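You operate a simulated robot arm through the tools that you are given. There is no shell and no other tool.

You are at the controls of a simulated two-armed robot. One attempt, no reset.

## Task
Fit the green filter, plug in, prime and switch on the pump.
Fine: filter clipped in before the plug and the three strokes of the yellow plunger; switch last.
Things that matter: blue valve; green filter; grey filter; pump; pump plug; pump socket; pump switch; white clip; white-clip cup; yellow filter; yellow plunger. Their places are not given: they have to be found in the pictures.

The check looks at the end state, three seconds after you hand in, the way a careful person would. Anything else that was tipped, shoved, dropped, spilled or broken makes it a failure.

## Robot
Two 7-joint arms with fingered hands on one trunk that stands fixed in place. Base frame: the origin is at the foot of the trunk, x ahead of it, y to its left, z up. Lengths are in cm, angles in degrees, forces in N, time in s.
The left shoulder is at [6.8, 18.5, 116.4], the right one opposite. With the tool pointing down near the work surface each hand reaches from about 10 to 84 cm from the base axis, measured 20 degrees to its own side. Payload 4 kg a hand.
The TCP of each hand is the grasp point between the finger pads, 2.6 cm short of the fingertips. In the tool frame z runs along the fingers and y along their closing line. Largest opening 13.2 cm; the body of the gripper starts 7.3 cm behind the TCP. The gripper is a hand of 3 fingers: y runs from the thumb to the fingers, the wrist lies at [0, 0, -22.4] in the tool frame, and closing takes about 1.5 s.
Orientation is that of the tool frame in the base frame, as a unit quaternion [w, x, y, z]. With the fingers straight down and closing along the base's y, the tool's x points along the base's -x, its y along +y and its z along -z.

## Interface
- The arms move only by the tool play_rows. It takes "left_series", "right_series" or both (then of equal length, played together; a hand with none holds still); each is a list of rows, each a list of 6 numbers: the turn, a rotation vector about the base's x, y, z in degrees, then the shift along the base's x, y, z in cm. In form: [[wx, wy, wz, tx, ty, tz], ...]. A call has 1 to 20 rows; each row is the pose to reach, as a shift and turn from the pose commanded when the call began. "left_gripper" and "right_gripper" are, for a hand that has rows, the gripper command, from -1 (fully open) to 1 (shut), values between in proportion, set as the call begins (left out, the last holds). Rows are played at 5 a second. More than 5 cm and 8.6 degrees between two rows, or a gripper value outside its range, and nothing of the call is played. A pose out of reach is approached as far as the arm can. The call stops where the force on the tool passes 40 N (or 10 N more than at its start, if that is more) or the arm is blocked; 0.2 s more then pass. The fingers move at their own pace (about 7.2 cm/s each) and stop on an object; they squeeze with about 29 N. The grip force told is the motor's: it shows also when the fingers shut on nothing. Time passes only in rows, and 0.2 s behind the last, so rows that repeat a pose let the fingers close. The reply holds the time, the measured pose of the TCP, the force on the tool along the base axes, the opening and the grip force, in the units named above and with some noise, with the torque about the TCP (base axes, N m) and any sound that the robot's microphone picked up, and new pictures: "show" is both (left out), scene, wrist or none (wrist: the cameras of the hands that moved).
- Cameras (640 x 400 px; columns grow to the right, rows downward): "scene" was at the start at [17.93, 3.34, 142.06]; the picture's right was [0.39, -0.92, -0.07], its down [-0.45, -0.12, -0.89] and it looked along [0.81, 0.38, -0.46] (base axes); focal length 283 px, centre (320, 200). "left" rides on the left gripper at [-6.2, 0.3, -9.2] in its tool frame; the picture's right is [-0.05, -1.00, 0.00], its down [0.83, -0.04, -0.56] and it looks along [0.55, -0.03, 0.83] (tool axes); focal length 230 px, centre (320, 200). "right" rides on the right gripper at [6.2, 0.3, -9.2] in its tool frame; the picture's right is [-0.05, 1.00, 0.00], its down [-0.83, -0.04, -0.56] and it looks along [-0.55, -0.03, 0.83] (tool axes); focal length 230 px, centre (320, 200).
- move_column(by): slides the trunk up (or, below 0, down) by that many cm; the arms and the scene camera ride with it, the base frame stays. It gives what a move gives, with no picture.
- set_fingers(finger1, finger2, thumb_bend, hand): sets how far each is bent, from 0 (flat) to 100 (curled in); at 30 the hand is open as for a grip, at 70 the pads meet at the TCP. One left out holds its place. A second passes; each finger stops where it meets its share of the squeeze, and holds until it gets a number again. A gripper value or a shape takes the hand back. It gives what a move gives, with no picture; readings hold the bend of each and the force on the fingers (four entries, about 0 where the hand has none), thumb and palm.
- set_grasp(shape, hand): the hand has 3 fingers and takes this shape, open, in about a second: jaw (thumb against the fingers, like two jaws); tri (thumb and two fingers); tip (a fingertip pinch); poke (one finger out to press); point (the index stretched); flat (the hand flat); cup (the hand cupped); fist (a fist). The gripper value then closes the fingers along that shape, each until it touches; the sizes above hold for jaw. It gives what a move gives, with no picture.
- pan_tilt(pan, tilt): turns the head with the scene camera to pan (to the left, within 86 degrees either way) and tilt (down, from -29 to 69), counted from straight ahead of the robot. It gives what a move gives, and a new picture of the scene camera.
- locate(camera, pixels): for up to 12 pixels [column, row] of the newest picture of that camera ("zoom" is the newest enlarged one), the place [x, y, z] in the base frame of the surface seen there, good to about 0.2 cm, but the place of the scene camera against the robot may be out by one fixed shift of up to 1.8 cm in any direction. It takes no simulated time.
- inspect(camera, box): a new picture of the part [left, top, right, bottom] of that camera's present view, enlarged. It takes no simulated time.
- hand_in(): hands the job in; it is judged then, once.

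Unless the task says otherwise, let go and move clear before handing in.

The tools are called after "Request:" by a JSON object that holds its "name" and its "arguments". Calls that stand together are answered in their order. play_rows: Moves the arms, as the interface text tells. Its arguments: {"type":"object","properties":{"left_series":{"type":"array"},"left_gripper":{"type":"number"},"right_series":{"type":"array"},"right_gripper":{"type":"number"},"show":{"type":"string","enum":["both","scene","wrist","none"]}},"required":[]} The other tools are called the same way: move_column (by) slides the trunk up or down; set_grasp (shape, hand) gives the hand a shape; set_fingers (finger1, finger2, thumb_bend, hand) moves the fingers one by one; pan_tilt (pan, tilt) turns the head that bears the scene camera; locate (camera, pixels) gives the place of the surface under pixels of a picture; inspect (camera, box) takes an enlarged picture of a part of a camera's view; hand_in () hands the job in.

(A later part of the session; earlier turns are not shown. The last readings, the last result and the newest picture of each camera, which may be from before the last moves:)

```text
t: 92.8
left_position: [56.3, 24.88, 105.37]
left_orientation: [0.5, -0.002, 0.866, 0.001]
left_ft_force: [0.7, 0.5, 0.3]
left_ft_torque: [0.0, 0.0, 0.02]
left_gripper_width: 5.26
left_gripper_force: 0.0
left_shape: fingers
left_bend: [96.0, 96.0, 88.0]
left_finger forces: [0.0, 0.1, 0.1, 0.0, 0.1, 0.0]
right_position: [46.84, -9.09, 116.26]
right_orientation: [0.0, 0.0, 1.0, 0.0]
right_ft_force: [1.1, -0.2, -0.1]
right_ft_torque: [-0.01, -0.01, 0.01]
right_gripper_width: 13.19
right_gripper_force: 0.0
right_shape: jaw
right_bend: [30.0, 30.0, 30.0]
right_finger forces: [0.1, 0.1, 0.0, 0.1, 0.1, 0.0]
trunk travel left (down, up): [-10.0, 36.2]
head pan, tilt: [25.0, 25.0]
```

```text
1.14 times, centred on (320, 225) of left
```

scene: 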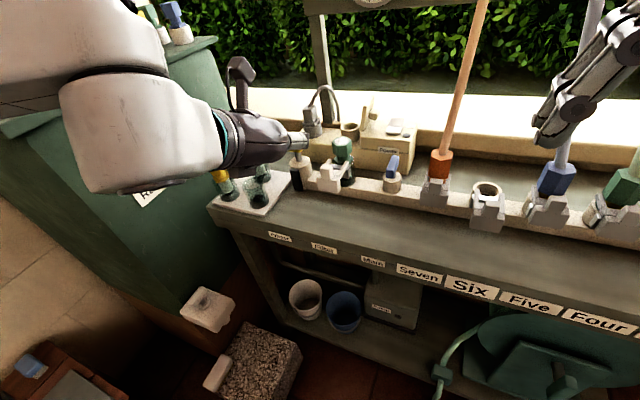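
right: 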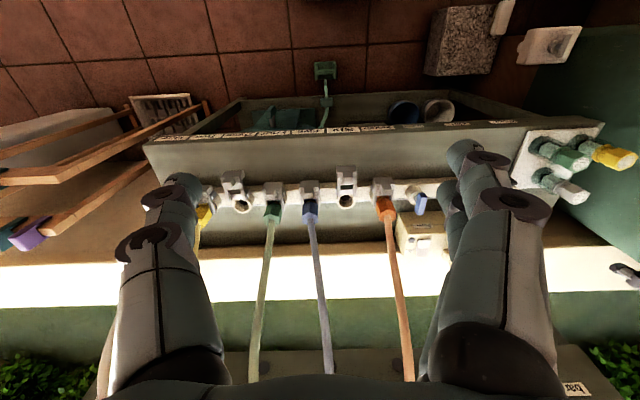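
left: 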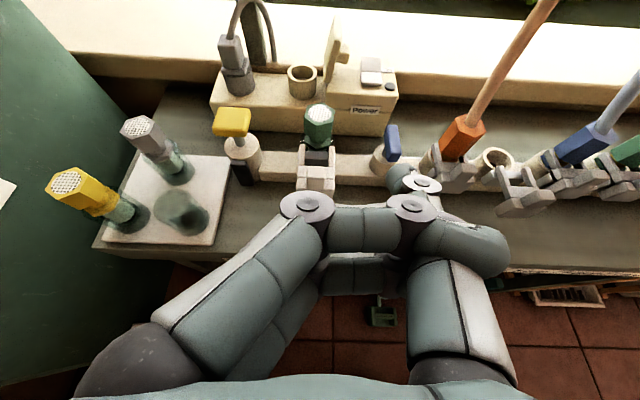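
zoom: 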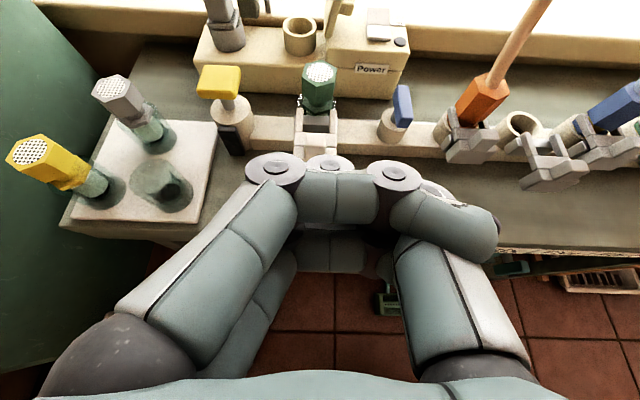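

Moving the thumb inward pushed the fingers tighter, so the thumb is on the inside; opening it wide let them creep open (92→82). I'll open thumb fully and keep commanding the fingers open.

Request:
{"name": "set_fingers", "arguments": {"hand": "left", "finger1": 0, "finger2": 0, "thumb_bend": 0}}

Request:
{"name": "set_fingers", "arguments": {"hand": "left", "finger1": 0, "finger2": 0, "thumb_bend": 0}}

Request:
{"name": "set_fingers", "arguments": {"hand": "left", "finger1": 0, "finger2": 0, "thumb_bend": 0}}

Request:
{"name": "inspect", "arguments": {"camera": "left", "box": [80, 50, 640, 400]}}

```text
t: 93.8
left_position: [56.22, 24.93, 105.35]
left_orientation: [0.5, -0.002, 0.866, 0.001]
left_ft_force: [-0.4, -0.1, 0.2]
left_ft_torque: [0.01, 0.01, 0.01]
left_gripper_width: 5.83
left_gripper_force: 0.0
left_shape: fingers
left_bend: [81.0, 81.0, 16.0]
left_finger forces: [0.0, 0.0, 0.1, 0.0, 0.0, 0.0]
right_position: [46.85, -9.18, 116.32]
right_orientation: [0.0, 0.0, 1.0, 0.0]
right_ft_force: [-0.2, -0.3, 0.3]
right_ft_torque: [0.01, 0.0, -0.01]
right_gripper_width: 13.18
right_gripper_force: 0.1
right_shape: jaw
right_bend: [30.0, 30.0, 30.0]
right_finger forces: [0.0, 0.0, 0.0, 0.0, 0.1, 0.0]
trunk travel left (down, up): [-10.0, 36.2]
head pan, tilt: [25.0, 25.0]
```

```text
t: 94.8
left_position: [56.16, 24.97, 105.41]
left_orientation: [0.5, -0.001, 0.866, 0.0]
left_ft_force: [0.1, 0.8, 0.5]
left_ft_torque: [0.01, 0.01, -0.01]
left_gripper_width: 5.84
left_gripper_force: 0.0
left_shape: fingers
left_bend: [81.0, 81.0, 16.0]
left_finger forces: [0.0, 0.0, 0.0, 0.0, 0.0, 0.0]
right_position: [46.87, -9.23, 116.25]
right_orientation: [-0.001, 0.001, 1.0, 0.0]
right_ft_force: [0.2, -0.2, -0.6]
right_ft_torque: [-0.02, 0.03, -0.01]
right_gripper_width: 13.19
right_gripper_force: 0.1
right_shape: jaw
right_bend: [30.0, 30.0, 30.0]
right_finger forces: [0.0, 0.0, 0.0, 0.1, 0.0, 0.1]
trunk travel left (down, up): [-10.0, 36.2]
head pan, tilt: [25.0, 25.0]
```

```text
t: 95.8
left_position: [56.2, 24.9, 105.33]
left_orientation: [0.501, -0.002, 0.865, 0.0]
left_ft_force: [-0.1, 0.3, 0.7]
left_ft_torque: [0.02, -0.01, 0.04]
left_gripper_width: 5.78
left_gripper_force: 0.1
left_shape: fingers
left_bend: [81.0, 81.0, 16.0]
left_finger forces: [0.0, 0.1, 0.0, 0.1, 0.0, 0.0]
right_position: [46.9, -9.23, 116.28]
right_orientation: [0.0, 0.0, 1.0, 0.001]
right_ft_force: [0.0, -1.1, 0.1]
right_ft_torque: [0.0, 0.0, 0.0]
right_gripper_width: 13.19
right_gripper_force: 0.0
right_shape: jaw
right_bend: [30.0, 30.0, 30.0]
right_finger forces: [0.1, 0.0, 0.1, 0.0, 0.0, 0.0]
trunk travel left (down, up): [-10.0, 36.2]
head pan, tilt: [25.0, 25.0]
```

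```text
1.14 times, centred on (360, 225) of left
```

zoom: 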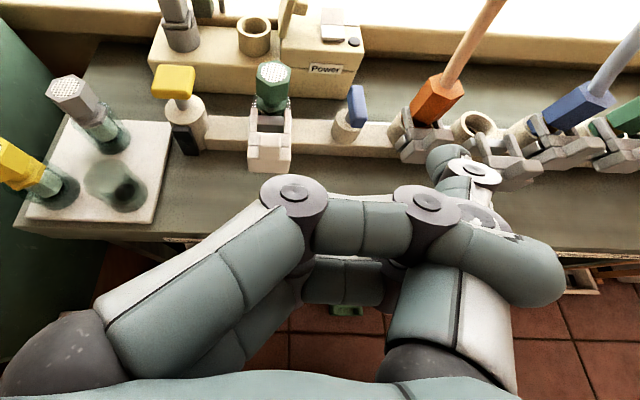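

The finger ends are hooked around the thumb's base link. The fist shape brought them there from "poke", so I'll reverse that way: set "poke" again.

Request:
{"name": "set_grasp", "arguments": {"hand": "left", "shape": "fist"}}

Request:
{"name": "set_grasp", "arguments": {"hand": "left", "shape": "poke"}}

Request:
{"name": "inspect", "arguments": {"camera": "left", "box": [80, 50, 640, 400]}}

```text
t: 96.7
left_position: [56.27, 24.95, 105.31]
left_orientation: [0.499, -0.001, 0.866, 0.0]
left_ft_force: [0.6, -0.3, 0.0]
left_ft_torque: [0.0, 0.02, 0.0]
left_gripper_width: 0.0
left_gripper_force: 0.0
left_shape: fist
left_bend: [100.0, 100.0, 54.0]
left_finger forces: [0.1, 0.0, 0.1, 0.0, 0.1, 0.0]
right_position: [46.92, -9.16, 116.4]
right_orientation: [0.0, 0.0, 1.0, 0.0]
right_ft_force: [0.1, 0.6, 0.1]
right_ft_torque: [-0.06, 0.04, 0.02]
right_gripper_width: 13.19
right_gripper_force: 0.0
right_shape: jaw
right_bend: [30.0, 30.0, 30.0]
right_finger forces: [0.0, 0.1, 0.0, 0.0, 0.1, 0.1]
trunk travel left (down, up): [-10.0, 36.2]
head pan, tilt: [25.0, 25.0]
```

```text
t: 97.6
left_position: [56.25, 24.91, 105.39]
left_orientation: [0.5, -0.002, 0.866, 0.0]
left_ft_force: [0.0, -0.9, -0.3]
left_ft_torque: [0.0, -0.01, -0.03]
left_gripper_width: 0.01
left_gripper_force: 0.1
left_shape: poke
left_bend: [100.0, 100.0, 45.0]
left_finger forces: [0.0, 0.0, 0.0, 0.0, 0.1, 0.1]
right_position: [46.76, -9.2, 116.37]
right_orientation: [0.0, 0.0, 1.0, 0.0]
right_ft_force: [-0.1, 0.3, 0.4]
right_ft_torque: [0.01, -0.01, 0.01]
right_gripper_width: 13.2
right_gripper_force: 0.0
right_shape: jaw
right_bend: [30.0, 30.0, 30.0]
right_finger forces: [0.1, 0.1, 0.0, 0.0, 0.0, 0.1]
trunk travel left (down, up): [-10.0, 36.2]
head pan, tilt: [25.0, 25.0]
```

```text
1.14 times, centred on (360, 225) of left
```

zoom: 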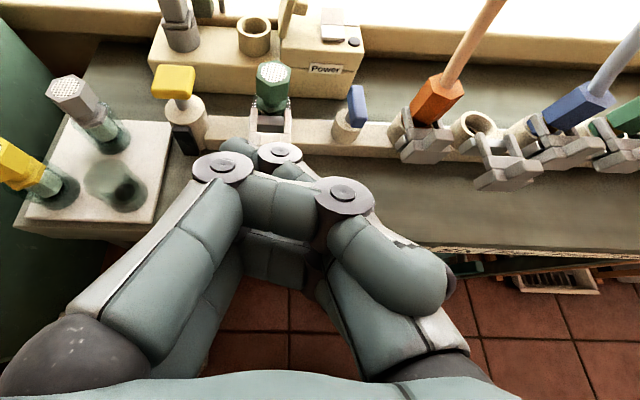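

The fingers must slip over the thumb's knuckle, so the thumb should be curled right in. I'll set thumb 100 with fingers open.

Request:
{"name": "set_fingers", "arguments": {"hand": "left", "finger1": 0, "finger2": 0, "thumb_bend": 100}}

Request:
{"name": "set_fingers", "arguments": {"hand": "left", "finger1": 0, "finger2": 0, "thumb_bend": 100}}

Request:
{"name": "inspect", "arguments": {"camera": "left", "box": [80, 50, 640, 400]}}

```text
t: 98.6
left_position: [56.15, 24.87, 105.38]
left_orientation: [0.5, -0.001, 0.866, -0.001]
left_ft_force: [-0.2, 0.3, 0.4]
left_ft_torque: [-0.01, 0.01, 0.01]
left_gripper_width: 5.42
left_gripper_force: 0.0
left_shape: fingers
left_bend: [100.0, 100.0, 99.0]
left_finger forces: [0.0, 0.0, 0.1, 0.0, 0.0, 0.1]
right_position: [46.85, -9.26, 116.28]
right_orientation: [0.0, 0.001, 1.0, 0.0]
right_ft_force: [0.3, -0.6, 0.3]
right_ft_torque: [-0.02, 0.0, -0.03]
right_gripper_width: 13.21
right_gripper_force: 0.0
right_shape: jaw
right_bend: [30.0, 30.0, 30.0]
right_finger forces: [0.0, 0.1, 0.0, 0.0, 0.0, 0.0]
trunk travel left (down, up): [-10.0, 36.2]
head pan, tilt: [25.0, 25.0]
```

```text
t: 99.6
left_position: [56.17, 24.89, 105.44]
left_orientation: [0.5, -0.001, 0.866, -0.001]
left_ft_force: [-0.5, 0.3, -0.2]
left_ft_torque: [0.02, -0.01, -0.02]
left_gripper_width: 5.41
left_gripper_force: 0.0
left_shape: fingers
left_bend: [100.0, 100.0, 99.0]
left_finger forces: [0.0, 0.0, 0.0, 0.0, 0.1, 0.0]
right_position: [46.83, -9.2, 116.18]
right_orientation: [0.0, 0.0, 1.0, 0.0]
right_ft_force: [-1.3, -0.2, 0.1]
right_ft_torque: [-0.03, -0.02, 0.0]
right_gripper_width: 13.2
right_gripper_force: 0.0
right_shape: jaw
right_bend: [30.0, 30.0, 30.0]
right_finger forces: [0.0, 0.1, 0.0, 0.0, 0.1, 0.0]
trunk travel left (down, up): [-10.0, 36.2]
head pan, tilt: [25.0, 25.0]
```

```text
1.14 times, centred on (360, 225) of left
```

zoom: 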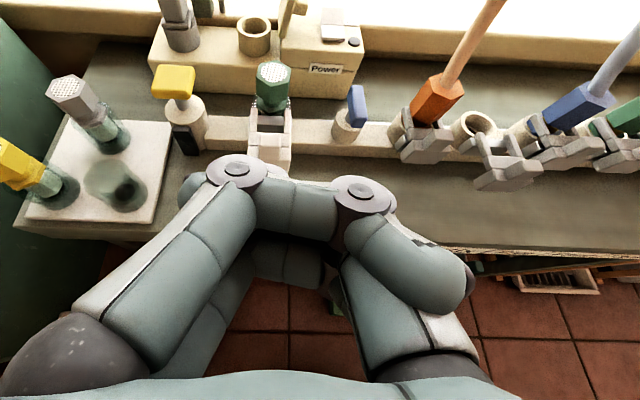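

They are clasped like interlocked fingers. I'll try curling the fingers fully while taking the thumb all the way out first.

Request:
{"name": "set_fingers", "arguments": {"hand": "left", "finger1": 100, "finger2": 100, "thumb_bend": 0}}

Request:
{"name": "set_fingers", "arguments": {"hand": "left", "finger1": 100, "finger2": 100, "thumb_bend": 0}}

Request:
{"name": "inspect", "arguments": {"camera": "left", "box": [80, 50, 640, 400]}}

Request:
{"name": "inspect", "arguments": {"camera": "scene", "box": [200, 80, 360, 200]}}

```text
t: 100.6
left_position: [56.17, 24.92, 105.29]
left_orientation: [0.5, -0.001, 0.866, -0.001]
left_ft_force: [-0.6, 0.2, -0.3]
left_ft_torque: [0.02, -0.01, 0.03]
left_gripper_width: 7.44
left_gripper_force: 0.0
left_shape: fingers
left_bend: [96.0, 96.0, 16.0]
left_finger forces: [0.1, 0.0, 0.0, 0.0, 0.0, 0.0]
right_position: [46.71, -9.31, 116.37]
right_orientation: [0.0, 0.001, 1.0, 0.001]
right_ft_force: [-0.1, 0.1, 0.3]
right_ft_torque: [0.02, 0.0, 0.0]
right_gripper_width: 13.16
right_gripper_force: 0.0
right_shape: jaw
right_bend: [30.0, 30.0, 30.0]
right_finger forces: [0.1, 0.0, 0.0, 0.0, 0.0, 0.1]
trunk travel left (down, up): [-10.0, 36.2]
head pan, tilt: [25.0, 25.0]
```

```text
t: 101.6
left_position: [56.15, 24.83, 105.21]
left_orientation: [0.5, -0.001, 0.866, 0.0]
left_ft_force: [-0.4, 0.6, -0.2]
left_ft_torque: [0.04, -0.01, -0.03]
left_gripper_width: 7.47
left_gripper_force: 0.0
left_shape: fingers
left_bend: [96.0, 96.0, 16.0]
left_finger forces: [0.0, 0.1, 0.0, 0.0, 0.1, 0.1]
right_position: [46.85, -9.24, 116.26]
right_orientation: [0.0, 0.0, 1.0, 0.0]
right_ft_force: [0.1, 0.8, -0.2]
right_ft_torque: [0.0, 0.0, 0.01]
right_gripper_width: 13.21
right_gripper_force: 0.0
right_shape: jaw
right_bend: [30.0, 30.0, 30.0]
right_finger forces: [0.1, 0.1, 0.0, 0.0, 0.1, 0.0]
trunk travel left (down, up): [-10.0, 36.2]
head pan, tilt: [25.0, 25.0]
```

```text
1.14 times, centred on (360, 225) of left
```

zoom: 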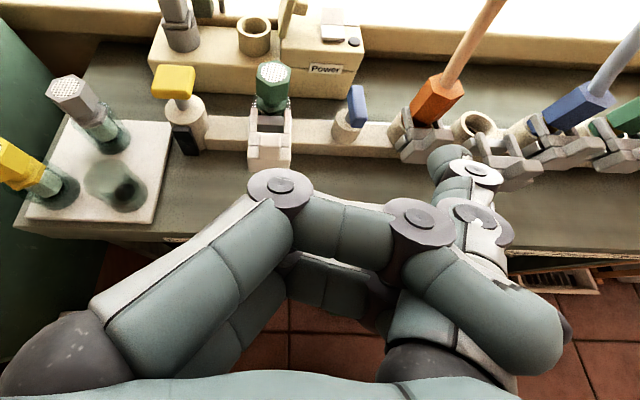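

```text
3.33 times, centred on (280, 140) of scene
```

zoom: 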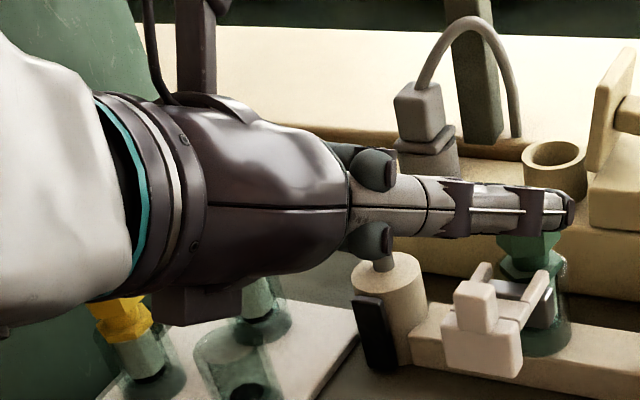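

The scene view shows the two fingertips passing above and below the thumb; the thumb's wide knuckle blocks them from swinging forward. From here (thumb out) "poke" should draw the curled fingers straight back.

Request:
{"name": "set_grasp", "arguments": {"hand": "left", "shape": "poke"}}

Request:
{"name": "inspect", "arguments": {"camera": "left", "box": [80, 50, 640, 400]}}

Request:
{"name": "inspect", "arguments": {"camera": "scene", "box": [200, 80, 360, 200]}}

```text
t: 102.5
left_position: [56.27, 24.96, 105.33]
left_orientation: [0.5, -0.002, 0.866, 0.0]
left_ft_force: [1.7, 0.0, 0.1]
left_ft_torque: [0.0, 0.02, 0.02]
left_gripper_width: 0.0
left_gripper_force: 0.1
left_shape: poke
left_bend: [100.0, 100.0, 45.0]
left_finger forces: [0.1, 0.1, 0.0, 0.1, 0.0, 0.0]
right_position: [46.79, -9.18, 116.47]
right_orientation: [0.0, 0.0, 1.0, 0.0]
right_ft_force: [-0.4, -0.2, -0.3]
right_ft_torque: [0.01, 0.03, 0.0]
right_gripper_width: 13.19
right_gripper_force: 0.1
right_shape: jaw
right_bend: [30.0, 30.0, 30.0]
right_finger forces: [0.0, 0.0, 0.0, 0.0, 0.1, 0.0]
trunk travel left (down, up): [-10.0, 36.2]
head pan, tilt: [25.0, 25.0]
```

```text
1.14 times, centred on (360, 225) of left
```

zoom: 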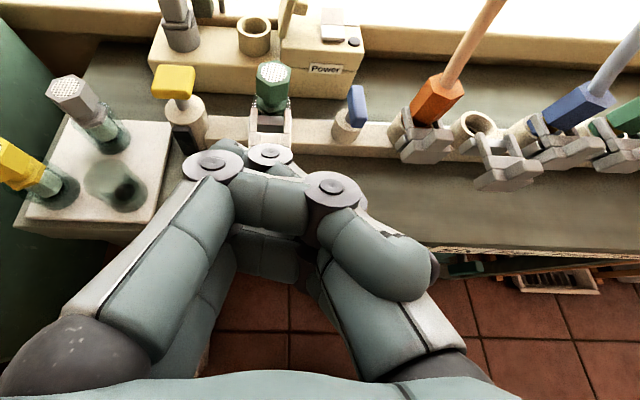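

```text
3.33 times, centred on (280, 140) of scene
```

zoom: 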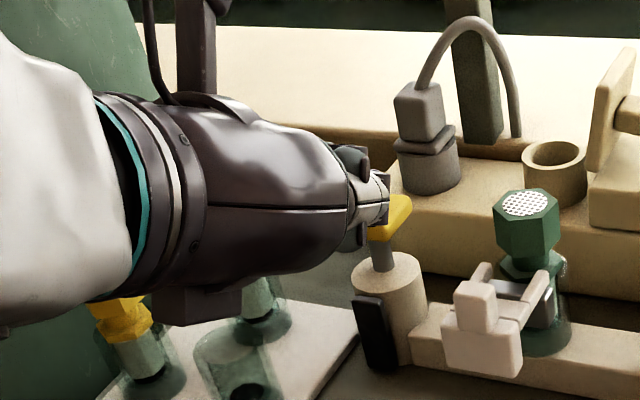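

Still clasped. I'll try the "flat" shape, which should straighten everything with the thumb out.

Request:
{"name": "set_grasp", "arguments": {"hand": "left", "shape": "flat"}}

Request:
{"name": "inspect", "arguments": {"camera": "left", "box": [80, 50, 640, 400]}}

Request:
{"name": "inspect", "arguments": {"camera": "scene", "box": [200, 80, 360, 200]}}

```text
t: 103.4
left_position: [56.31, 24.9, 105.41]
left_orientation: [0.5, -0.002, 0.866, 0.0]
left_ft_force: [0.5, -1.4, 0.8]
left_ft_torque: [0.01, -0.02, -0.01]
left_gripper_width: 12.59
left_gripper_force: 0.1
left_shape: flat
left_bend: [25.0, 25.0, 18.0]
left_finger forces: [0.1, 0.0, 0.1, 0.1, 0.1, 0.1]
right_position: [46.79, -9.31, 116.27]
right_orientation: [0.0, 0.0, 1.0, 0.0]
right_ft_force: [0.4, 0.1, -0.4]
right_ft_torque: [-0.04, -0.01, 0.0]
right_gripper_width: 13.19
right_gripper_force: 0.1
right_shape: jaw
right_bend: [30.0, 30.0, 30.0]
right_finger forces: [0.0, 0.0, 0.0, 0.0, 0.0, 0.0]
trunk travel left (down, up): [-10.0, 36.2]
head pan, tilt: [25.0, 25.0]
```

```text
1.14 times, centred on (360, 225) of left
```

zoom: 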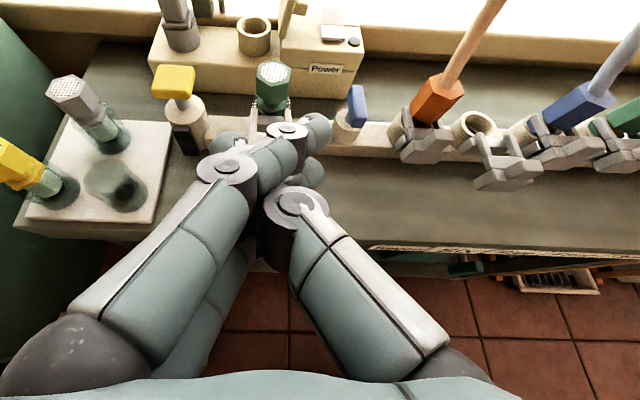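

```text
3.33 times, centred on (280, 140) of scene
```

zoom: 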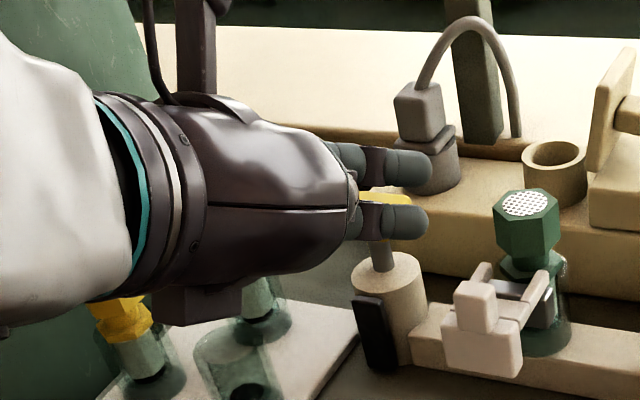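

That uncurled them: the tips now cross only near the ends. I'll repeat "flat" to let them slide apart.

Request:
{"name": "set_grasp", "arguments": {"hand": "left", "shape": "flat"}}

Request:
{"name": "inspect", "arguments": {"camera": "left", "box": [80, 50, 640, 400]}}

```text
t: 104.3
left_position: [56.18, 24.91, 105.37]
left_orientation: [0.5, -0.002, 0.866, 0.0]
left_ft_force: [-0.1, -0.1, 0.0]
left_ft_torque: [0.0, 0.0, -0.01]
left_gripper_width: 12.62
left_gripper_force: 0.0
left_shape: flat
left_bend: [25.0, 25.0, 18.0]
left_finger forces: [0.1, 0.0, 0.0, 0.0, 0.0, 0.0]
right_position: [46.89, -9.26, 116.34]
right_orientation: [0.001, -0.001, 1.0, 0.0]
right_ft_force: [0.1, -0.7, 0.9]
right_ft_torque: [0.0, 0.01, -0.02]
right_gripper_width: 13.19
right_gripper_force: 0.0
right_shape: jaw
right_bend: [30.0, 30.0, 30.0]
right_finger forces: [0.0, 0.0, 0.0, 0.0, 0.1, 0.1]
trunk travel left (down, up): [-10.0, 36.2]
head pan, tilt: [25.0, 25.0]
```

```text
1.14 times, centred on (360, 225) of left
```

zoom: 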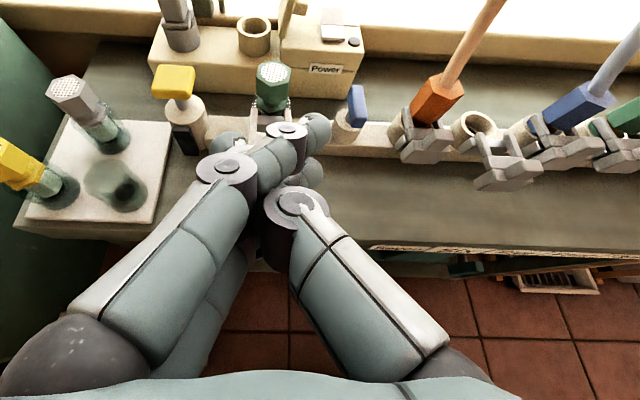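

They hold each other in an X at the last links. I'll try commanding the jaw wide open from this straightened state.

Request:
{"name": "set_grasp", "arguments": {"hand": "left", "shape": "jaw"}}

Request:
{"name": "inspect", "arguments": {"camera": "left", "box": [80, 50, 640, 400]}}

Request:
{"name": "inspect", "arguments": {"camera": "scene", "box": [200, 80, 360, 200]}}

```text
t: 105.2
left_position: [56.07, 24.86, 105.4]
left_orientation: [0.5, -0.002, 0.866, 0.0]
left_ft_force: [-0.8, 0.7, -0.3]
left_ft_torque: [0.02, 0.01, 0.01]
left_gripper_width: 0.0
left_gripper_force: 0.0
left_shape: jaw
left_bend: [55.0, 55.0, 39.0]
left_finger forces: [0.1, 0.0, 0.0, 0.1, 0.0, 0.0]
right_position: [46.85, -9.23, 116.24]
right_orientation: [0.001, 0.0, 1.0, 0.0]
right_ft_force: [0.6, 0.3, 0.0]
right_ft_torque: [-0.01, 0.0, 0.03]
right_gripper_width: 13.18
right_gripper_force: 0.1
right_shape: jaw
right_bend: [30.0, 30.0, 30.0]
right_finger forces: [0.0, 0.1, 0.0, 0.0, 0.0, 0.1]
trunk travel left (down, up): [-10.0, 36.2]
head pan, tilt: [25.0, 25.0]
```

```text
1.14 times, centred on (360, 225) of left
```

zoom: 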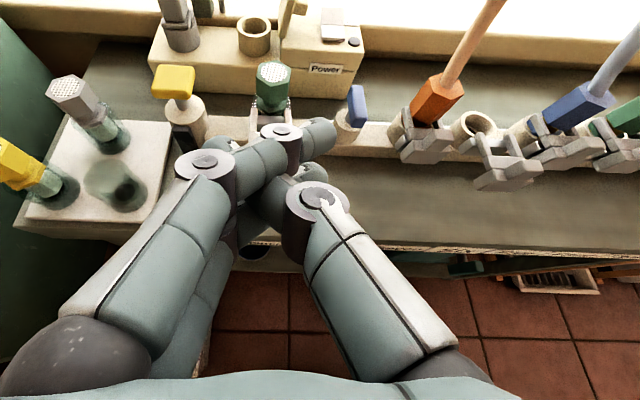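

```text
3.33 times, centred on (280, 140) of scene
```

zoom: 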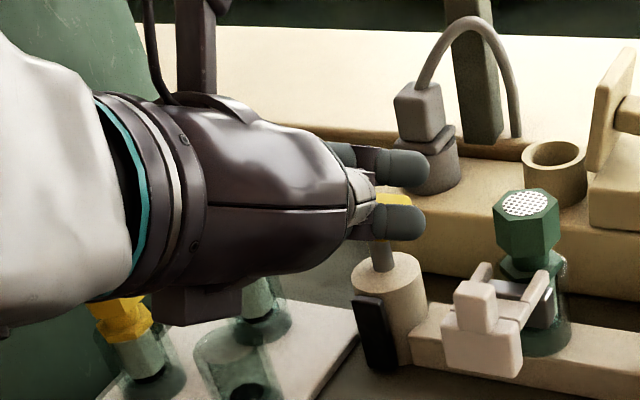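

Progress (bends 55/55/39). I'll keep commanding full open for a few seconds.

Request:
{"name": "play_rows", "arguments": {"left_series": [[0, 0, 0, 0, 0, 0], [0, 0, 0, 0, 0, 0], [0, 0, 0, 0, 0, 0], [0, 0, 0, 0, 0, 0], [0, 0, 0, 0, 0, 0], [0, 0, 0, 0, 0, 0], [0, 0, 0, 0, 0, 0], [0, 0, 0, 0, 0, 0], [0, 0, 0, 0, 0, 0], [0, 0, 0, 0, 0, 0]], "left_gripper": -1, "show": "wrist"}}

```text
t: 107.4
left_position: [56.21, 24.9, 105.22]
left_orientation: [0.5, -0.001, 0.866, 0.0]
left_ft_force: [0.0, 0.1, 0.5]
left_ft_torque: [0.0, -0.03, -0.01]
left_gripper_width: 0.0
left_gripper_force: 0.0
left_shape: jaw
left_bend: [56.0, 56.0, 39.0]
left_finger forces: [0.0, 0.1, 0.0, 0.0, 0.0, 0.1]
right_position: [46.94, -9.19, 116.37]
right_orientation: [0.0, 0.001, 1.0, -0.001]
right_ft_force: [0.0, 0.2, 0.7]
right_ft_torque: [-0.03, -0.04, 0.02]
right_gripper_width: 13.2
right_gripper_force: 0.0
right_shape: jaw
right_bend: [30.0, 30.0, 30.0]
right_finger forces: [0.1, 0.1, 0.0, 0.0, 0.0, 0.1]
trunk travel left (down, up): [-10.0, 36.2]
head pan, tilt: [25.0, 25.0]
```

left: 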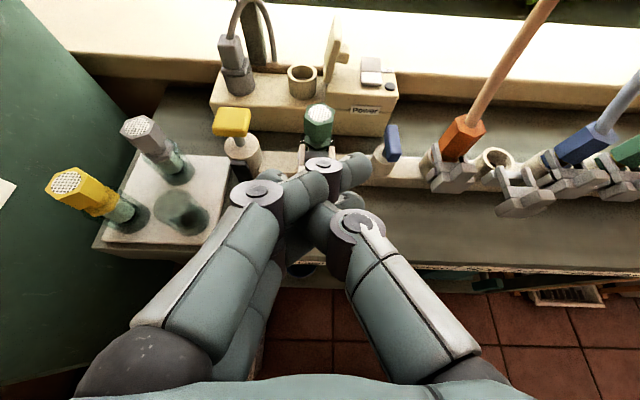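

Stuck at 56/56/39 with a knuckle against the thumb. The "tri" shape may spread the two fingers and free the thumb.

Request:
{"name": "set_grasp", "arguments": {"hand": "left", "shape": "tri"}}

Request:
{"name": "inspect", "arguments": {"camera": "left", "box": [80, 50, 640, 400]}}

Request:
{"name": "inspect", "arguments": {"camera": "scene", "box": [200, 80, 360, 200]}}

```text
t: 108.3
left_position: [56.16, 24.86, 105.33]
left_orientation: [0.5, -0.002, 0.866, 0.0]
left_ft_force: [0.1, 0.1, 0.3]
left_ft_torque: [0.01, 0.01, 0.01]
left_gripper_width: 0.01
left_gripper_force: 0.1
left_shape: tri
left_bend: [57.0, 57.0, 40.0]
left_finger forces: [0.1, 0.0, 0.0, 0.0, 0.0, 0.0]
right_position: [46.82, -9.18, 116.36]
right_orientation: [0.0, 0.0, 1.0, 0.0]
right_ft_force: [0.4, -0.7, -0.3]
right_ft_torque: [0.02, 0.01, -0.02]
right_gripper_width: 13.22
right_gripper_force: 0.0
right_shape: jaw
right_bend: [30.0, 30.0, 30.0]
right_finger forces: [0.0, 0.1, 0.0, 0.0, 0.0, 0.1]
trunk travel left (down, up): [-10.0, 36.2]
head pan, tilt: [25.0, 25.0]
```

```text
1.14 times, centred on (360, 225) of left
```

zoom: 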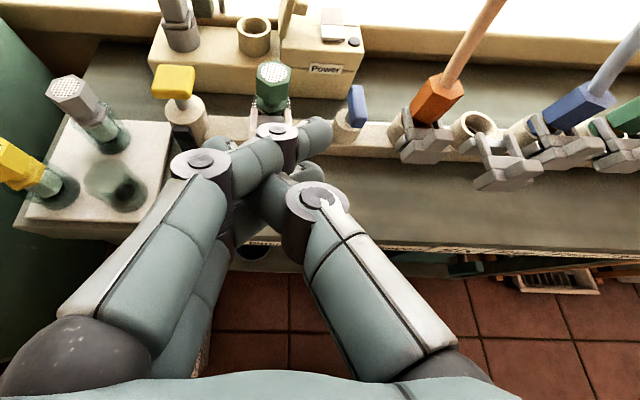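

```text
3.33 times, centred on (280, 140) of scene
```

zoom: 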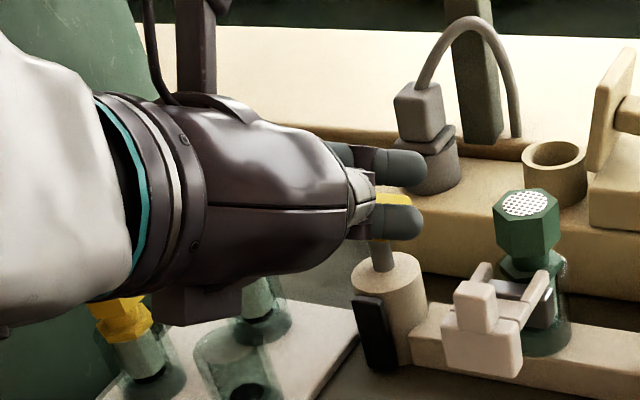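

I'll work back through the fist: curl the fingers fully with the thumb out, then "fist", and check on which side of the thumb the fingertips lie.

Request:
{"name": "set_fingers", "arguments": {"hand": "left", "finger1": 100, "finger2": 100, "thumb_bend": 20}}

Request:
{"name": "inspect", "arguments": {"camera": "left", "box": [80, 50, 640, 400]}}

Request:
{"name": "set_grasp", "arguments": {"hand": "left", "shape": "fist"}}

Request:
{"name": "inspect", "arguments": {"camera": "left", "box": [80, 50, 640, 400]}}

```text
t: 109.3
left_position: [56.22, 24.81, 105.39]
left_orientation: [0.499, -0.001, 0.866, 0.0]
left_ft_force: [-0.7, 0.6, -0.7]
left_ft_torque: [-0.02, 0.02, 0.01]
left_gripper_width: 4.41
left_gripper_force: 0.0
left_shape: fingers
left_bend: [94.0, 94.0, 28.0]
left_finger forces: [0.0, 0.0, 0.0, 0.0, 0.1, 0.0]
right_position: [46.75, -9.15, 116.23]
right_orientation: [0.0, -0.001, 1.0, 0.0]
right_ft_force: [0.4, -0.6, 0.3]
right_ft_torque: [0.02, -0.01, 0.0]
right_gripper_width: 13.2
right_gripper_force: 0.0
right_shape: jaw
right_bend: [30.0, 30.0, 30.0]
right_finger forces: [0.0, 0.0, 0.0, 0.0, 0.0, 0.0]
trunk travel left (down, up): [-10.0, 36.2]
head pan, tilt: [25.0, 25.0]
```

```text
1.14 times, centred on (360, 225) of left
```

zoom: 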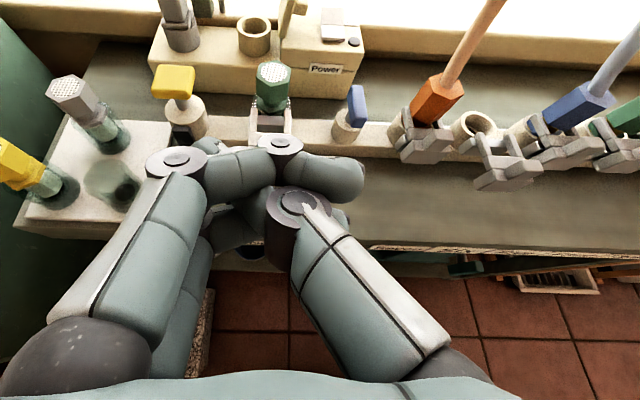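

```text
t: 110.2
left_position: [56.18, 24.98, 105.41]
left_orientation: [0.5, -0.002, 0.866, 0.0]
left_ft_force: [0.0, 0.0, 0.1]
left_ft_torque: [-0.02, -0.02, -0.01]
left_gripper_width: 0.0
left_gripper_force: 0.1
left_shape: fist
left_bend: [100.0, 100.0, 93.0]
left_finger forces: [0.0, 0.0, 0.0, 0.0, 0.0, 0.0]
right_position: [46.77, -9.14, 116.36]
right_orientation: [0.0, 0.0, 1.0, 0.001]
right_ft_force: [-0.8, -0.1, 0.5]
right_ft_torque: [0.0, 0.0, 0.02]
right_gripper_width: 13.21
right_gripper_force: 0.1
right_shape: jaw
right_bend: [30.0, 30.0, 30.0]
right_finger forces: [0.0, 0.0, 0.1, 0.0, 0.0, 0.0]
trunk travel left (down, up): [-10.0, 36.2]
head pan, tilt: [25.0, 25.0]
```

```text
1.14 times, centred on (360, 225) of left
```

zoom: 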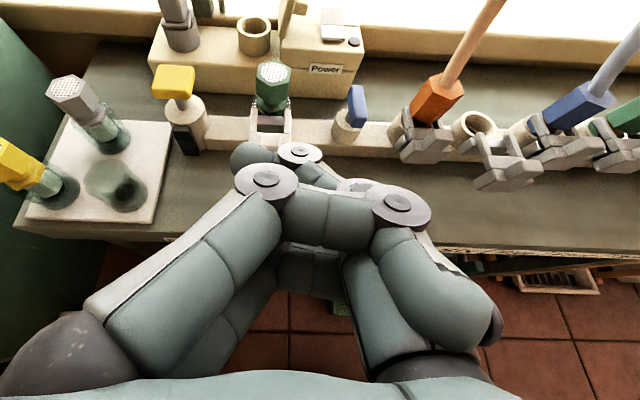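

The fingers straddle and clamp the thumb. I'll go back to "flat" (least overlap) and then release one finger at a time so the thumb isn't clamped between both.

Request:
{"name": "set_grasp", "arguments": {"hand": "left", "shape": "flat"}}

Request:
{"name": "set_fingers", "arguments": {"hand": "left", "finger1": 0, "finger2": 70, "thumb_bend": 60}}

Request:
{"name": "inspect", "arguments": {"camera": "left", "box": [80, 50, 640, 400]}}

Request:
{"name": "inspect", "arguments": {"camera": "scene", "box": [200, 80, 360, 200]}}

```text
t: 111.1
left_position: [56.21, 24.91, 105.35]
left_orientation: [0.501, -0.001, 0.866, -0.001]
left_ft_force: [-0.4, 0.1, -0.6]
left_ft_torque: [-0.02, 0.02, -0.04]
left_gripper_width: 12.62
left_gripper_force: 0.0
left_shape: flat
left_bend: [28.0, 28.0, 19.0]
left_finger forces: [0.0, 0.0, 0.0, 0.0, 0.0, 0.0]
right_position: [46.93, -9.23, 116.31]
right_orientation: [0.001, 0.0, 1.0, 0.0]
right_ft_force: [0.3, 0.2, 0.3]
right_ft_torque: [-0.03, 0.01, -0.01]
right_gripper_width: 13.17
right_gripper_force: 0.0
right_shape: jaw
right_bend: [30.0, 30.0, 30.0]
right_finger forces: [0.0, 0.1, 0.1, 0.0, 0.1, 0.0]
trunk travel left (down, up): [-10.0, 36.2]
head pan, tilt: [25.0, 25.0]
```

```text
t: 112.1
left_position: [56.21, 24.92, 105.45]
left_orientation: [0.5, -0.002, 0.866, 0.0]
left_ft_force: [0.5, 0.7, -0.4]
left_ft_torque: [0.0, -0.03, 0.0]
left_gripper_width: 4.02
left_gripper_force: 0.0
left_shape: fingers
left_bend: [8.0, 70.0, 60.0]
left_finger forces: [0.1, 0.0, 0.1, 0.0, 0.0, 0.0]
right_position: [46.83, -9.17, 116.35]
right_orientation: [0.001, -0.001, 1.0, 0.0]
right_ft_force: [0.0, -0.4, -0.5]
right_ft_torque: [0.0, 0.01, 0.01]
right_gripper_width: 13.19
right_gripper_force: 0.1
right_shape: jaw
right_bend: [30.0, 30.0, 30.0]
right_finger forces: [0.1, 0.0, 0.0, 0.1, 0.0, 0.1]
trunk travel left (down, up): [-10.0, 36.2]
head pan, tilt: [25.0, 25.0]
```

```text
1.14 times, centred on (360, 225) of left
```

zoom: 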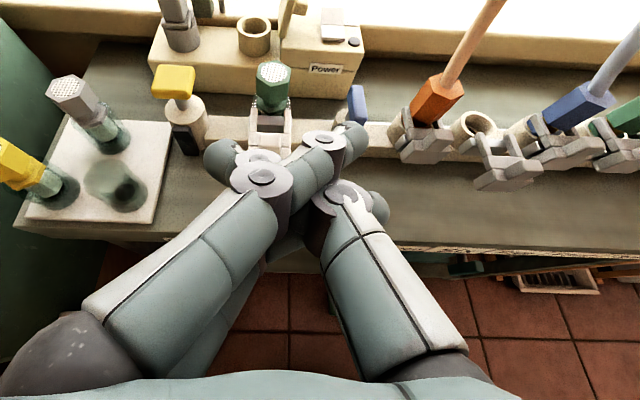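

```text
3.33 times, centred on (280, 140) of scene
```

zoom: 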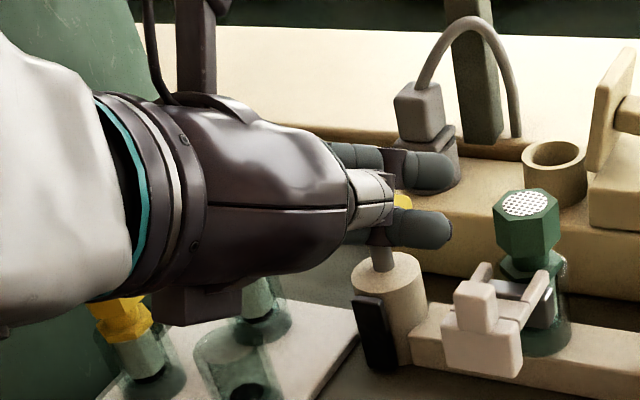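

Finger 1 is now nearly straight (8) with its proximal link held by the thumb's tip. With everything fully straight the X should slip off, so I'll command 0/0/0 from here.

Request:
{"name": "set_fingers", "arguments": {"hand": "left", "finger1": 0, "finger2": 0, "thumb_bend": 0}}

Request:
{"name": "set_fingers", "arguments": {"hand": "left", "finger1": 0, "finger2": 0, "thumb_bend": 0}}

Request:
{"name": "inspect", "arguments": {"camera": "left", "box": [80, 50, 640, 400]}}

Request:
{"name": "inspect", "arguments": {"camera": "scene", "box": [200, 80, 360, 200]}}

```text
t: 113.1
left_position: [56.21, 24.79, 105.33]
left_orientation: [0.5, -0.002, 0.866, 0.0]
left_ft_force: [-0.1, -0.3, -0.7]
left_ft_torque: [-0.01, -0.01, 0.04]
left_gripper_width: 3.25
left_gripper_force: 0.0
left_shape: fingers
left_bend: [7.0, 11.0, 25.0]
left_finger forces: [0.1, 0.0, 0.0, 0.0, 0.0, 0.0]
right_position: [46.87, -9.3, 116.26]
right_orientation: [0.001, 0.0, 1.0, 0.0]
right_ft_force: [0.0, -1.1, 0.0]
right_ft_torque: [-0.02, -0.01, -0.01]
right_gripper_width: 13.19
right_gripper_force: 0.2
right_shape: jaw
right_bend: [30.0, 30.0, 30.0]
right_finger forces: [0.1, 0.0, 0.0, 0.1, 0.0, 0.0]
trunk travel left (down, up): [-10.0, 36.2]
head pan, tilt: [25.0, 25.0]
```

```text
t: 114.1
left_position: [56.16, 24.9, 105.39]
left_orientation: [0.5, -0.001, 0.866, -0.001]
left_ft_force: [0.2, 0.0, -0.2]
left_ft_torque: [0.03, -0.03, -0.01]
left_gripper_width: 3.25
left_gripper_force: 0.1
left_shape: fingers
left_bend: [10.0, 11.0, 25.0]
left_finger forces: [0.0, 0.0, 0.0, 0.0, 0.1, 0.0]
right_position: [46.7, -9.28, 116.35]
right_orientation: [0.001, 0.0, 1.0, 0.0]
right_ft_force: [0.3, 0.1, 0.3]
right_ft_torque: [-0.04, 0.0, 0.02]
right_gripper_width: 13.18
right_gripper_force: 0.1
right_shape: jaw
right_bend: [30.0, 30.0, 30.0]
right_finger forces: [0.0, 0.0, 0.0, 0.1, 0.0, 0.1]
trunk travel left (down, up): [-10.0, 36.2]
head pan, tilt: [25.0, 25.0]
```

```text
1.14 times, centred on (360, 225) of left
```

zoom: 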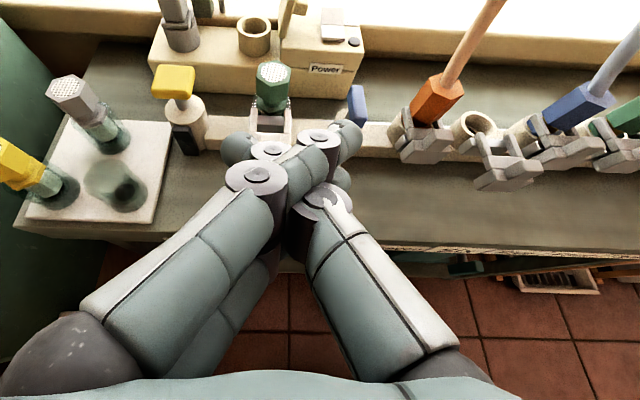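

```text
3.33 times, centred on (280, 140) of scene
```

zoom: 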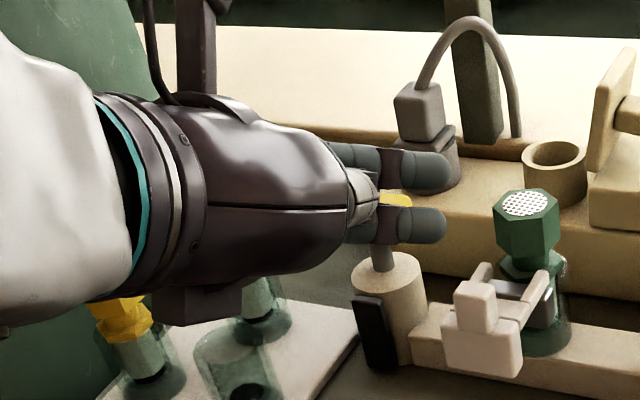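

I understand the order now: fist, thumb out first, then draw the fingers back. I'll do it stepwise: fingers curled with thumb out, then "fist", and look.

Request:
{"name": "set_fingers", "arguments": {"hand": "left", "finger1": 100, "finger2": 100, "thumb_bend": 0}}

Request:
{"name": "set_fingers", "arguments": {"hand": "left", "finger1": 100, "finger2": 100, "thumb_bend": 0}}

Request:
{"name": "inspect", "arguments": {"camera": "left", "box": [80, 50, 640, 400]}}

```text
t: 115.1
left_position: [56.16, 24.91, 105.32]
left_orientation: [0.5, -0.002, 0.866, 0.0]
left_ft_force: [0.3, 0.4, -0.2]
left_ft_torque: [0.01, 0.03, -0.01]
left_gripper_width: 5.64
left_gripper_force: 0.1
left_shape: fingers
left_bend: [98.0, 98.0, 18.0]
left_finger forces: [0.0, 0.0, 0.1, 0.1, 0.1, 0.0]
right_position: [46.84, -9.23, 116.27]
right_orientation: [0.001, 0.0, 1.0, 0.0]
right_ft_force: [-0.5, 0.0, 0.3]
right_ft_torque: [0.04, 0.0, -0.01]
right_gripper_width: 13.2
right_gripper_force: 0.1
right_shape: jaw
right_bend: [30.0, 30.0, 30.0]
right_finger forces: [0.0, 0.0, 0.0, 0.1, 0.1, 0.0]
trunk travel left (down, up): [-10.0, 36.2]
head pan, tilt: [25.0, 25.0]
```

```text
t: 116.1
left_position: [56.17, 24.99, 105.32]
left_orientation: [0.499, -0.001, 0.867, -0.001]
left_ft_force: [0.6, -0.8, 0.0]
left_ft_torque: [-0.04, 0.03, 0.01]
left_gripper_width: 5.64
left_gripper_force: 0.1
left_shape: fingers
left_bend: [98.0, 98.0, 18.0]
left_finger forces: [0.0, 0.1, 0.0, 0.1, 0.0, 0.1]
right_position: [46.89, -9.17, 116.32]
right_orientation: [0.0, 0.0, 1.0, 0.0]
right_ft_force: [0.7, 0.9, 0.5]
right_ft_torque: [0.01, 0.02, -0.03]
right_gripper_width: 13.18
right_gripper_force: 0.0
right_shape: jaw
right_bend: [30.0, 30.0, 30.0]
right_finger forces: [0.0, 0.0, 0.0, 0.0, 0.0, 0.1]
trunk travel left (down, up): [-10.0, 36.2]
head pan, tilt: [25.0, 25.0]
```

```text
1.14 times, centred on (360, 225) of left
```

zoom: 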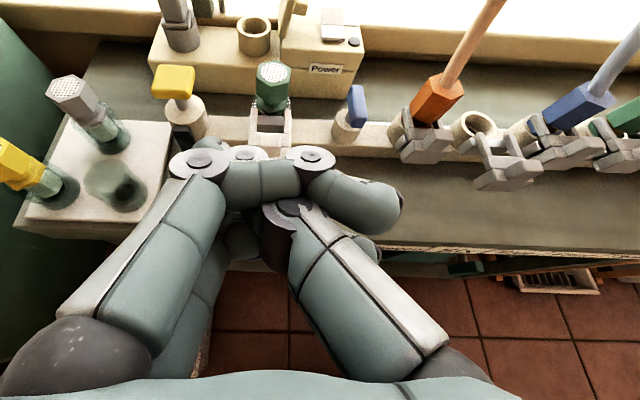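

Here the thumb is still threaded left. I'll repeat the sequence that earlier freed the thumb: curl all to 100, then thumb to 0.

Request:
{"name": "set_fingers", "arguments": {"hand": "left", "finger1": 100, "finger2": 100, "thumb_bend": 100}}

Request:
{"name": "set_fingers", "arguments": {"hand": "left", "finger1": 0, "finger2": 0, "thumb_bend": 100}}

Request:
{"name": "set_fingers", "arguments": {"hand": "left", "finger1": 100, "finger2": 100, "thumb_bend": 0}}

Request:
{"name": "inspect", "arguments": {"camera": "left", "box": [80, 50, 640, 400]}}

```text
t: 117.1
left_position: [56.28, 24.93, 105.32]
left_orientation: [0.5, -0.002, 0.866, 0.0]
left_ft_force: [0.2, -0.9, 0.1]
left_ft_torque: [0.01, 0.06, 0.01]
left_gripper_width: 5.6
left_gripper_force: 0.0
left_shape: fingers
left_bend: [96.0, 96.0, 98.0]
left_finger forces: [0.1, 0.0, 0.0, 0.0, 0.0, 0.1]
right_position: [46.88, -9.21, 116.33]
right_orientation: [-0.001, 0.0, 1.0, 0.0]
right_ft_force: [0.7, -0.3, 0.1]
right_ft_torque: [0.01, 0.0, 0.01]
right_gripper_width: 13.19
right_gripper_force: 0.2
right_shape: jaw
right_bend: [30.0, 30.0, 30.0]
right_finger forces: [0.0, 0.0, 0.0, 0.0, 0.0, 0.0]
trunk travel left (down, up): [-10.0, 36.2]
head pan, tilt: [25.0, 25.0]
```

```text
t: 118.1
left_position: [56.21, 24.95, 105.34]
left_orientation: [0.5, -0.001, 0.866, 0.0]
left_ft_force: [-0.2, -1.0, -0.3]
left_ft_torque: [-0.02, -0.03, 0.01]
left_gripper_width: 5.45
left_gripper_force: 0.0
left_shape: fingers
left_bend: [8.0, 8.0, 100.0]
left_finger forces: [0.1, 0.0, 0.0, 0.0, 0.0, 0.1]
right_position: [46.87, -9.29, 116.32]
right_orientation: [0.0, 0.0, 1.0, 0.001]
right_ft_force: [0.7, -0.5, 0.7]
right_ft_torque: [0.02, 0.0, 0.02]
right_gripper_width: 13.19
right_gripper_force: 0.0
right_shape: jaw
right_bend: [30.0, 30.0, 30.0]
right_finger forces: [0.1, 0.0, 0.0, 0.0, 0.1, 0.0]
trunk travel left (down, up): [-10.0, 36.2]
head pan, tilt: [25.0, 25.0]
```

```text
t: 119.1
left_position: [56.21, 24.89, 105.3]
left_orientation: [0.5, -0.002, 0.866, 0.0]
left_ft_force: [0.0, -0.2, -1.4]
left_ft_torque: [0.0, 0.0, -0.02]
left_gripper_width: 5.62
left_gripper_force: 0.1
left_shape: fingers
left_bend: [99.0, 99.0, 25.0]
left_finger forces: [0.0, 0.0, 0.0, 0.0, 0.0, 0.0]
right_position: [46.85, -9.24, 116.29]
right_orientation: [0.0, 0.0, 1.0, 0.0]
right_ft_force: [0.1, 0.3, 0.3]
right_ft_torque: [0.04, 0.0, 0.03]
right_gripper_width: 13.2
right_gripper_force: 0.1
right_shape: jaw
right_bend: [30.0, 30.0, 30.0]
right_finger forces: [0.0, 0.0, 0.1, 0.1, 0.0, 0.0]
trunk travel left (down, up): [-10.0, 36.2]
head pan, tilt: [25.0, 25.0]
```

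```text
1.14 times, centred on (360, 225) of left
```

zoom: 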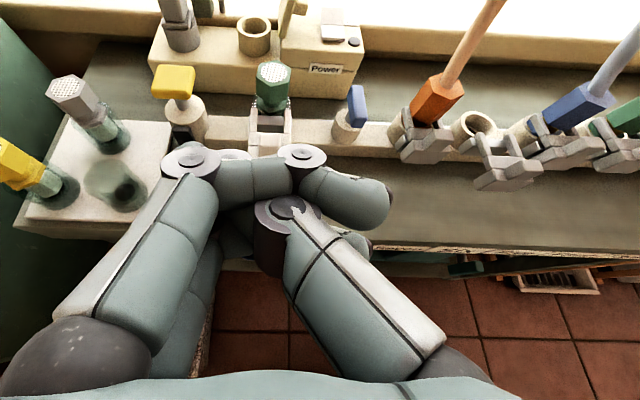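

I'll replicate exactly the earlier sequence that put the thumb upright on its own side (fist → poke → thumb 100 → thumb 0), then look.

Request:
{"name": "set_grasp", "arguments": {"hand": "left", "shape": "fist"}}

Request:
{"name": "set_grasp", "arguments": {"hand": "left", "shape": "poke"}}

Request:
{"name": "inspect", "arguments": {"camera": "left", "box": [80, 50, 640, 400]}}

Request:
{"name": "set_fingers", "arguments": {"hand": "left", "finger1": 100, "finger2": 100, "thumb_bend": 0}}

Request:
{"name": "inspect", "arguments": {"camera": "left", "box": [80, 50, 640, 400]}}

```text
t: 120.0
left_position: [56.26, 24.9, 105.29]
left_orientation: [0.499, -0.001, 0.867, -0.001]
left_ft_force: [0.2, -0.2, -0.1]
left_ft_torque: [-0.04, 0.01, -0.01]
left_gripper_width: 0.0
left_gripper_force: 0.1
left_shape: fist
left_bend: [100.0, 100.0, 100.0]
left_finger forces: [0.0, 0.0, 0.0, 0.0, 0.1, 0.0]
right_position: [46.84, -9.16, 116.27]
right_orientation: [-0.001, 0.0, 1.0, 0.0]
right_ft_force: [0.0, -1.2, 0.3]
right_ft_torque: [0.01, 0.02, -0.02]
right_gripper_width: 13.18
right_gripper_force: 0.1
right_shape: jaw
right_bend: [30.0, 30.0, 30.0]
right_finger forces: [0.0, 0.0, 0.1, 0.0, 0.1, 0.0]
trunk travel left (down, up): [-10.0, 36.2]
head pan, tilt: [25.0, 25.0]
```

```text
t: 120.9
left_position: [56.26, 24.98, 105.29]
left_orientation: [0.5, -0.002, 0.866, 0.0]
left_ft_force: [-0.5, 0.3, 1.2]
left_ft_torque: [0.02, 0.0, -0.01]
left_gripper_width: 0.0
left_gripper_force: 0.1
left_shape: poke
left_bend: [100.0, 100.0, 44.0]
left_finger forces: [0.0, 0.0, 0.0, 0.0, 0.0, 0.1]
right_position: [46.97, -9.16, 116.24]
right_orientation: [-0.001, 0.0, 1.0, 0.0]
right_ft_force: [0.3, 0.2, -0.4]
right_ft_torque: [0.01, -0.02, 0.01]
right_gripper_width: 13.19
right_gripper_force: 0.1
right_shape: jaw
right_bend: [30.0, 30.0, 30.0]
right_finger forces: [0.0, 0.0, 0.0, 0.0, 0.1, 0.1]
trunk travel left (down, up): [-10.0, 36.2]
head pan, tilt: [25.0, 25.0]
```

```text
1.14 times, centred on (360, 225) of left
```

zoom: 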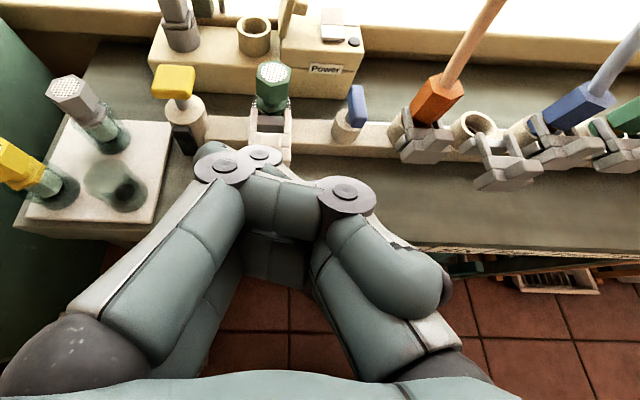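

```text
t: 121.9
left_position: [56.23, 24.8, 105.3]
left_orientation: [0.5, -0.002, 0.866, 0.0]
left_ft_force: [-0.1, -0.6, -0.2]
left_ft_torque: [-0.03, 0.02, -0.02]
left_gripper_width: 7.21
left_gripper_force: 0.1
left_shape: fingers
left_bend: [100.0, 100.0, 16.0]
left_finger forces: [0.1, 0.0, 0.1, 0.0, 0.0, 0.0]
right_position: [46.95, -9.2, 116.4]
right_orientation: [0.0, 0.001, 1.0, 0.0]
right_ft_force: [1.5, 0.6, 0.1]
right_ft_torque: [0.01, 0.01, -0.01]
right_gripper_width: 13.2
right_gripper_force: 0.1
right_shape: jaw
right_bend: [30.0, 30.0, 30.0]
right_finger forces: [0.0, 0.1, 0.0, 0.0, 0.1, 0.0]
trunk travel left (down, up): [-10.0, 36.2]
head pan, tilt: [25.0, 25.0]
```

```text
1.14 times, centred on (360, 225) of left
```

zoom: 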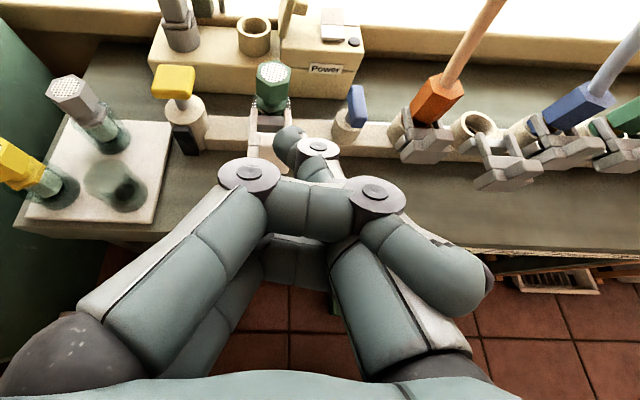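

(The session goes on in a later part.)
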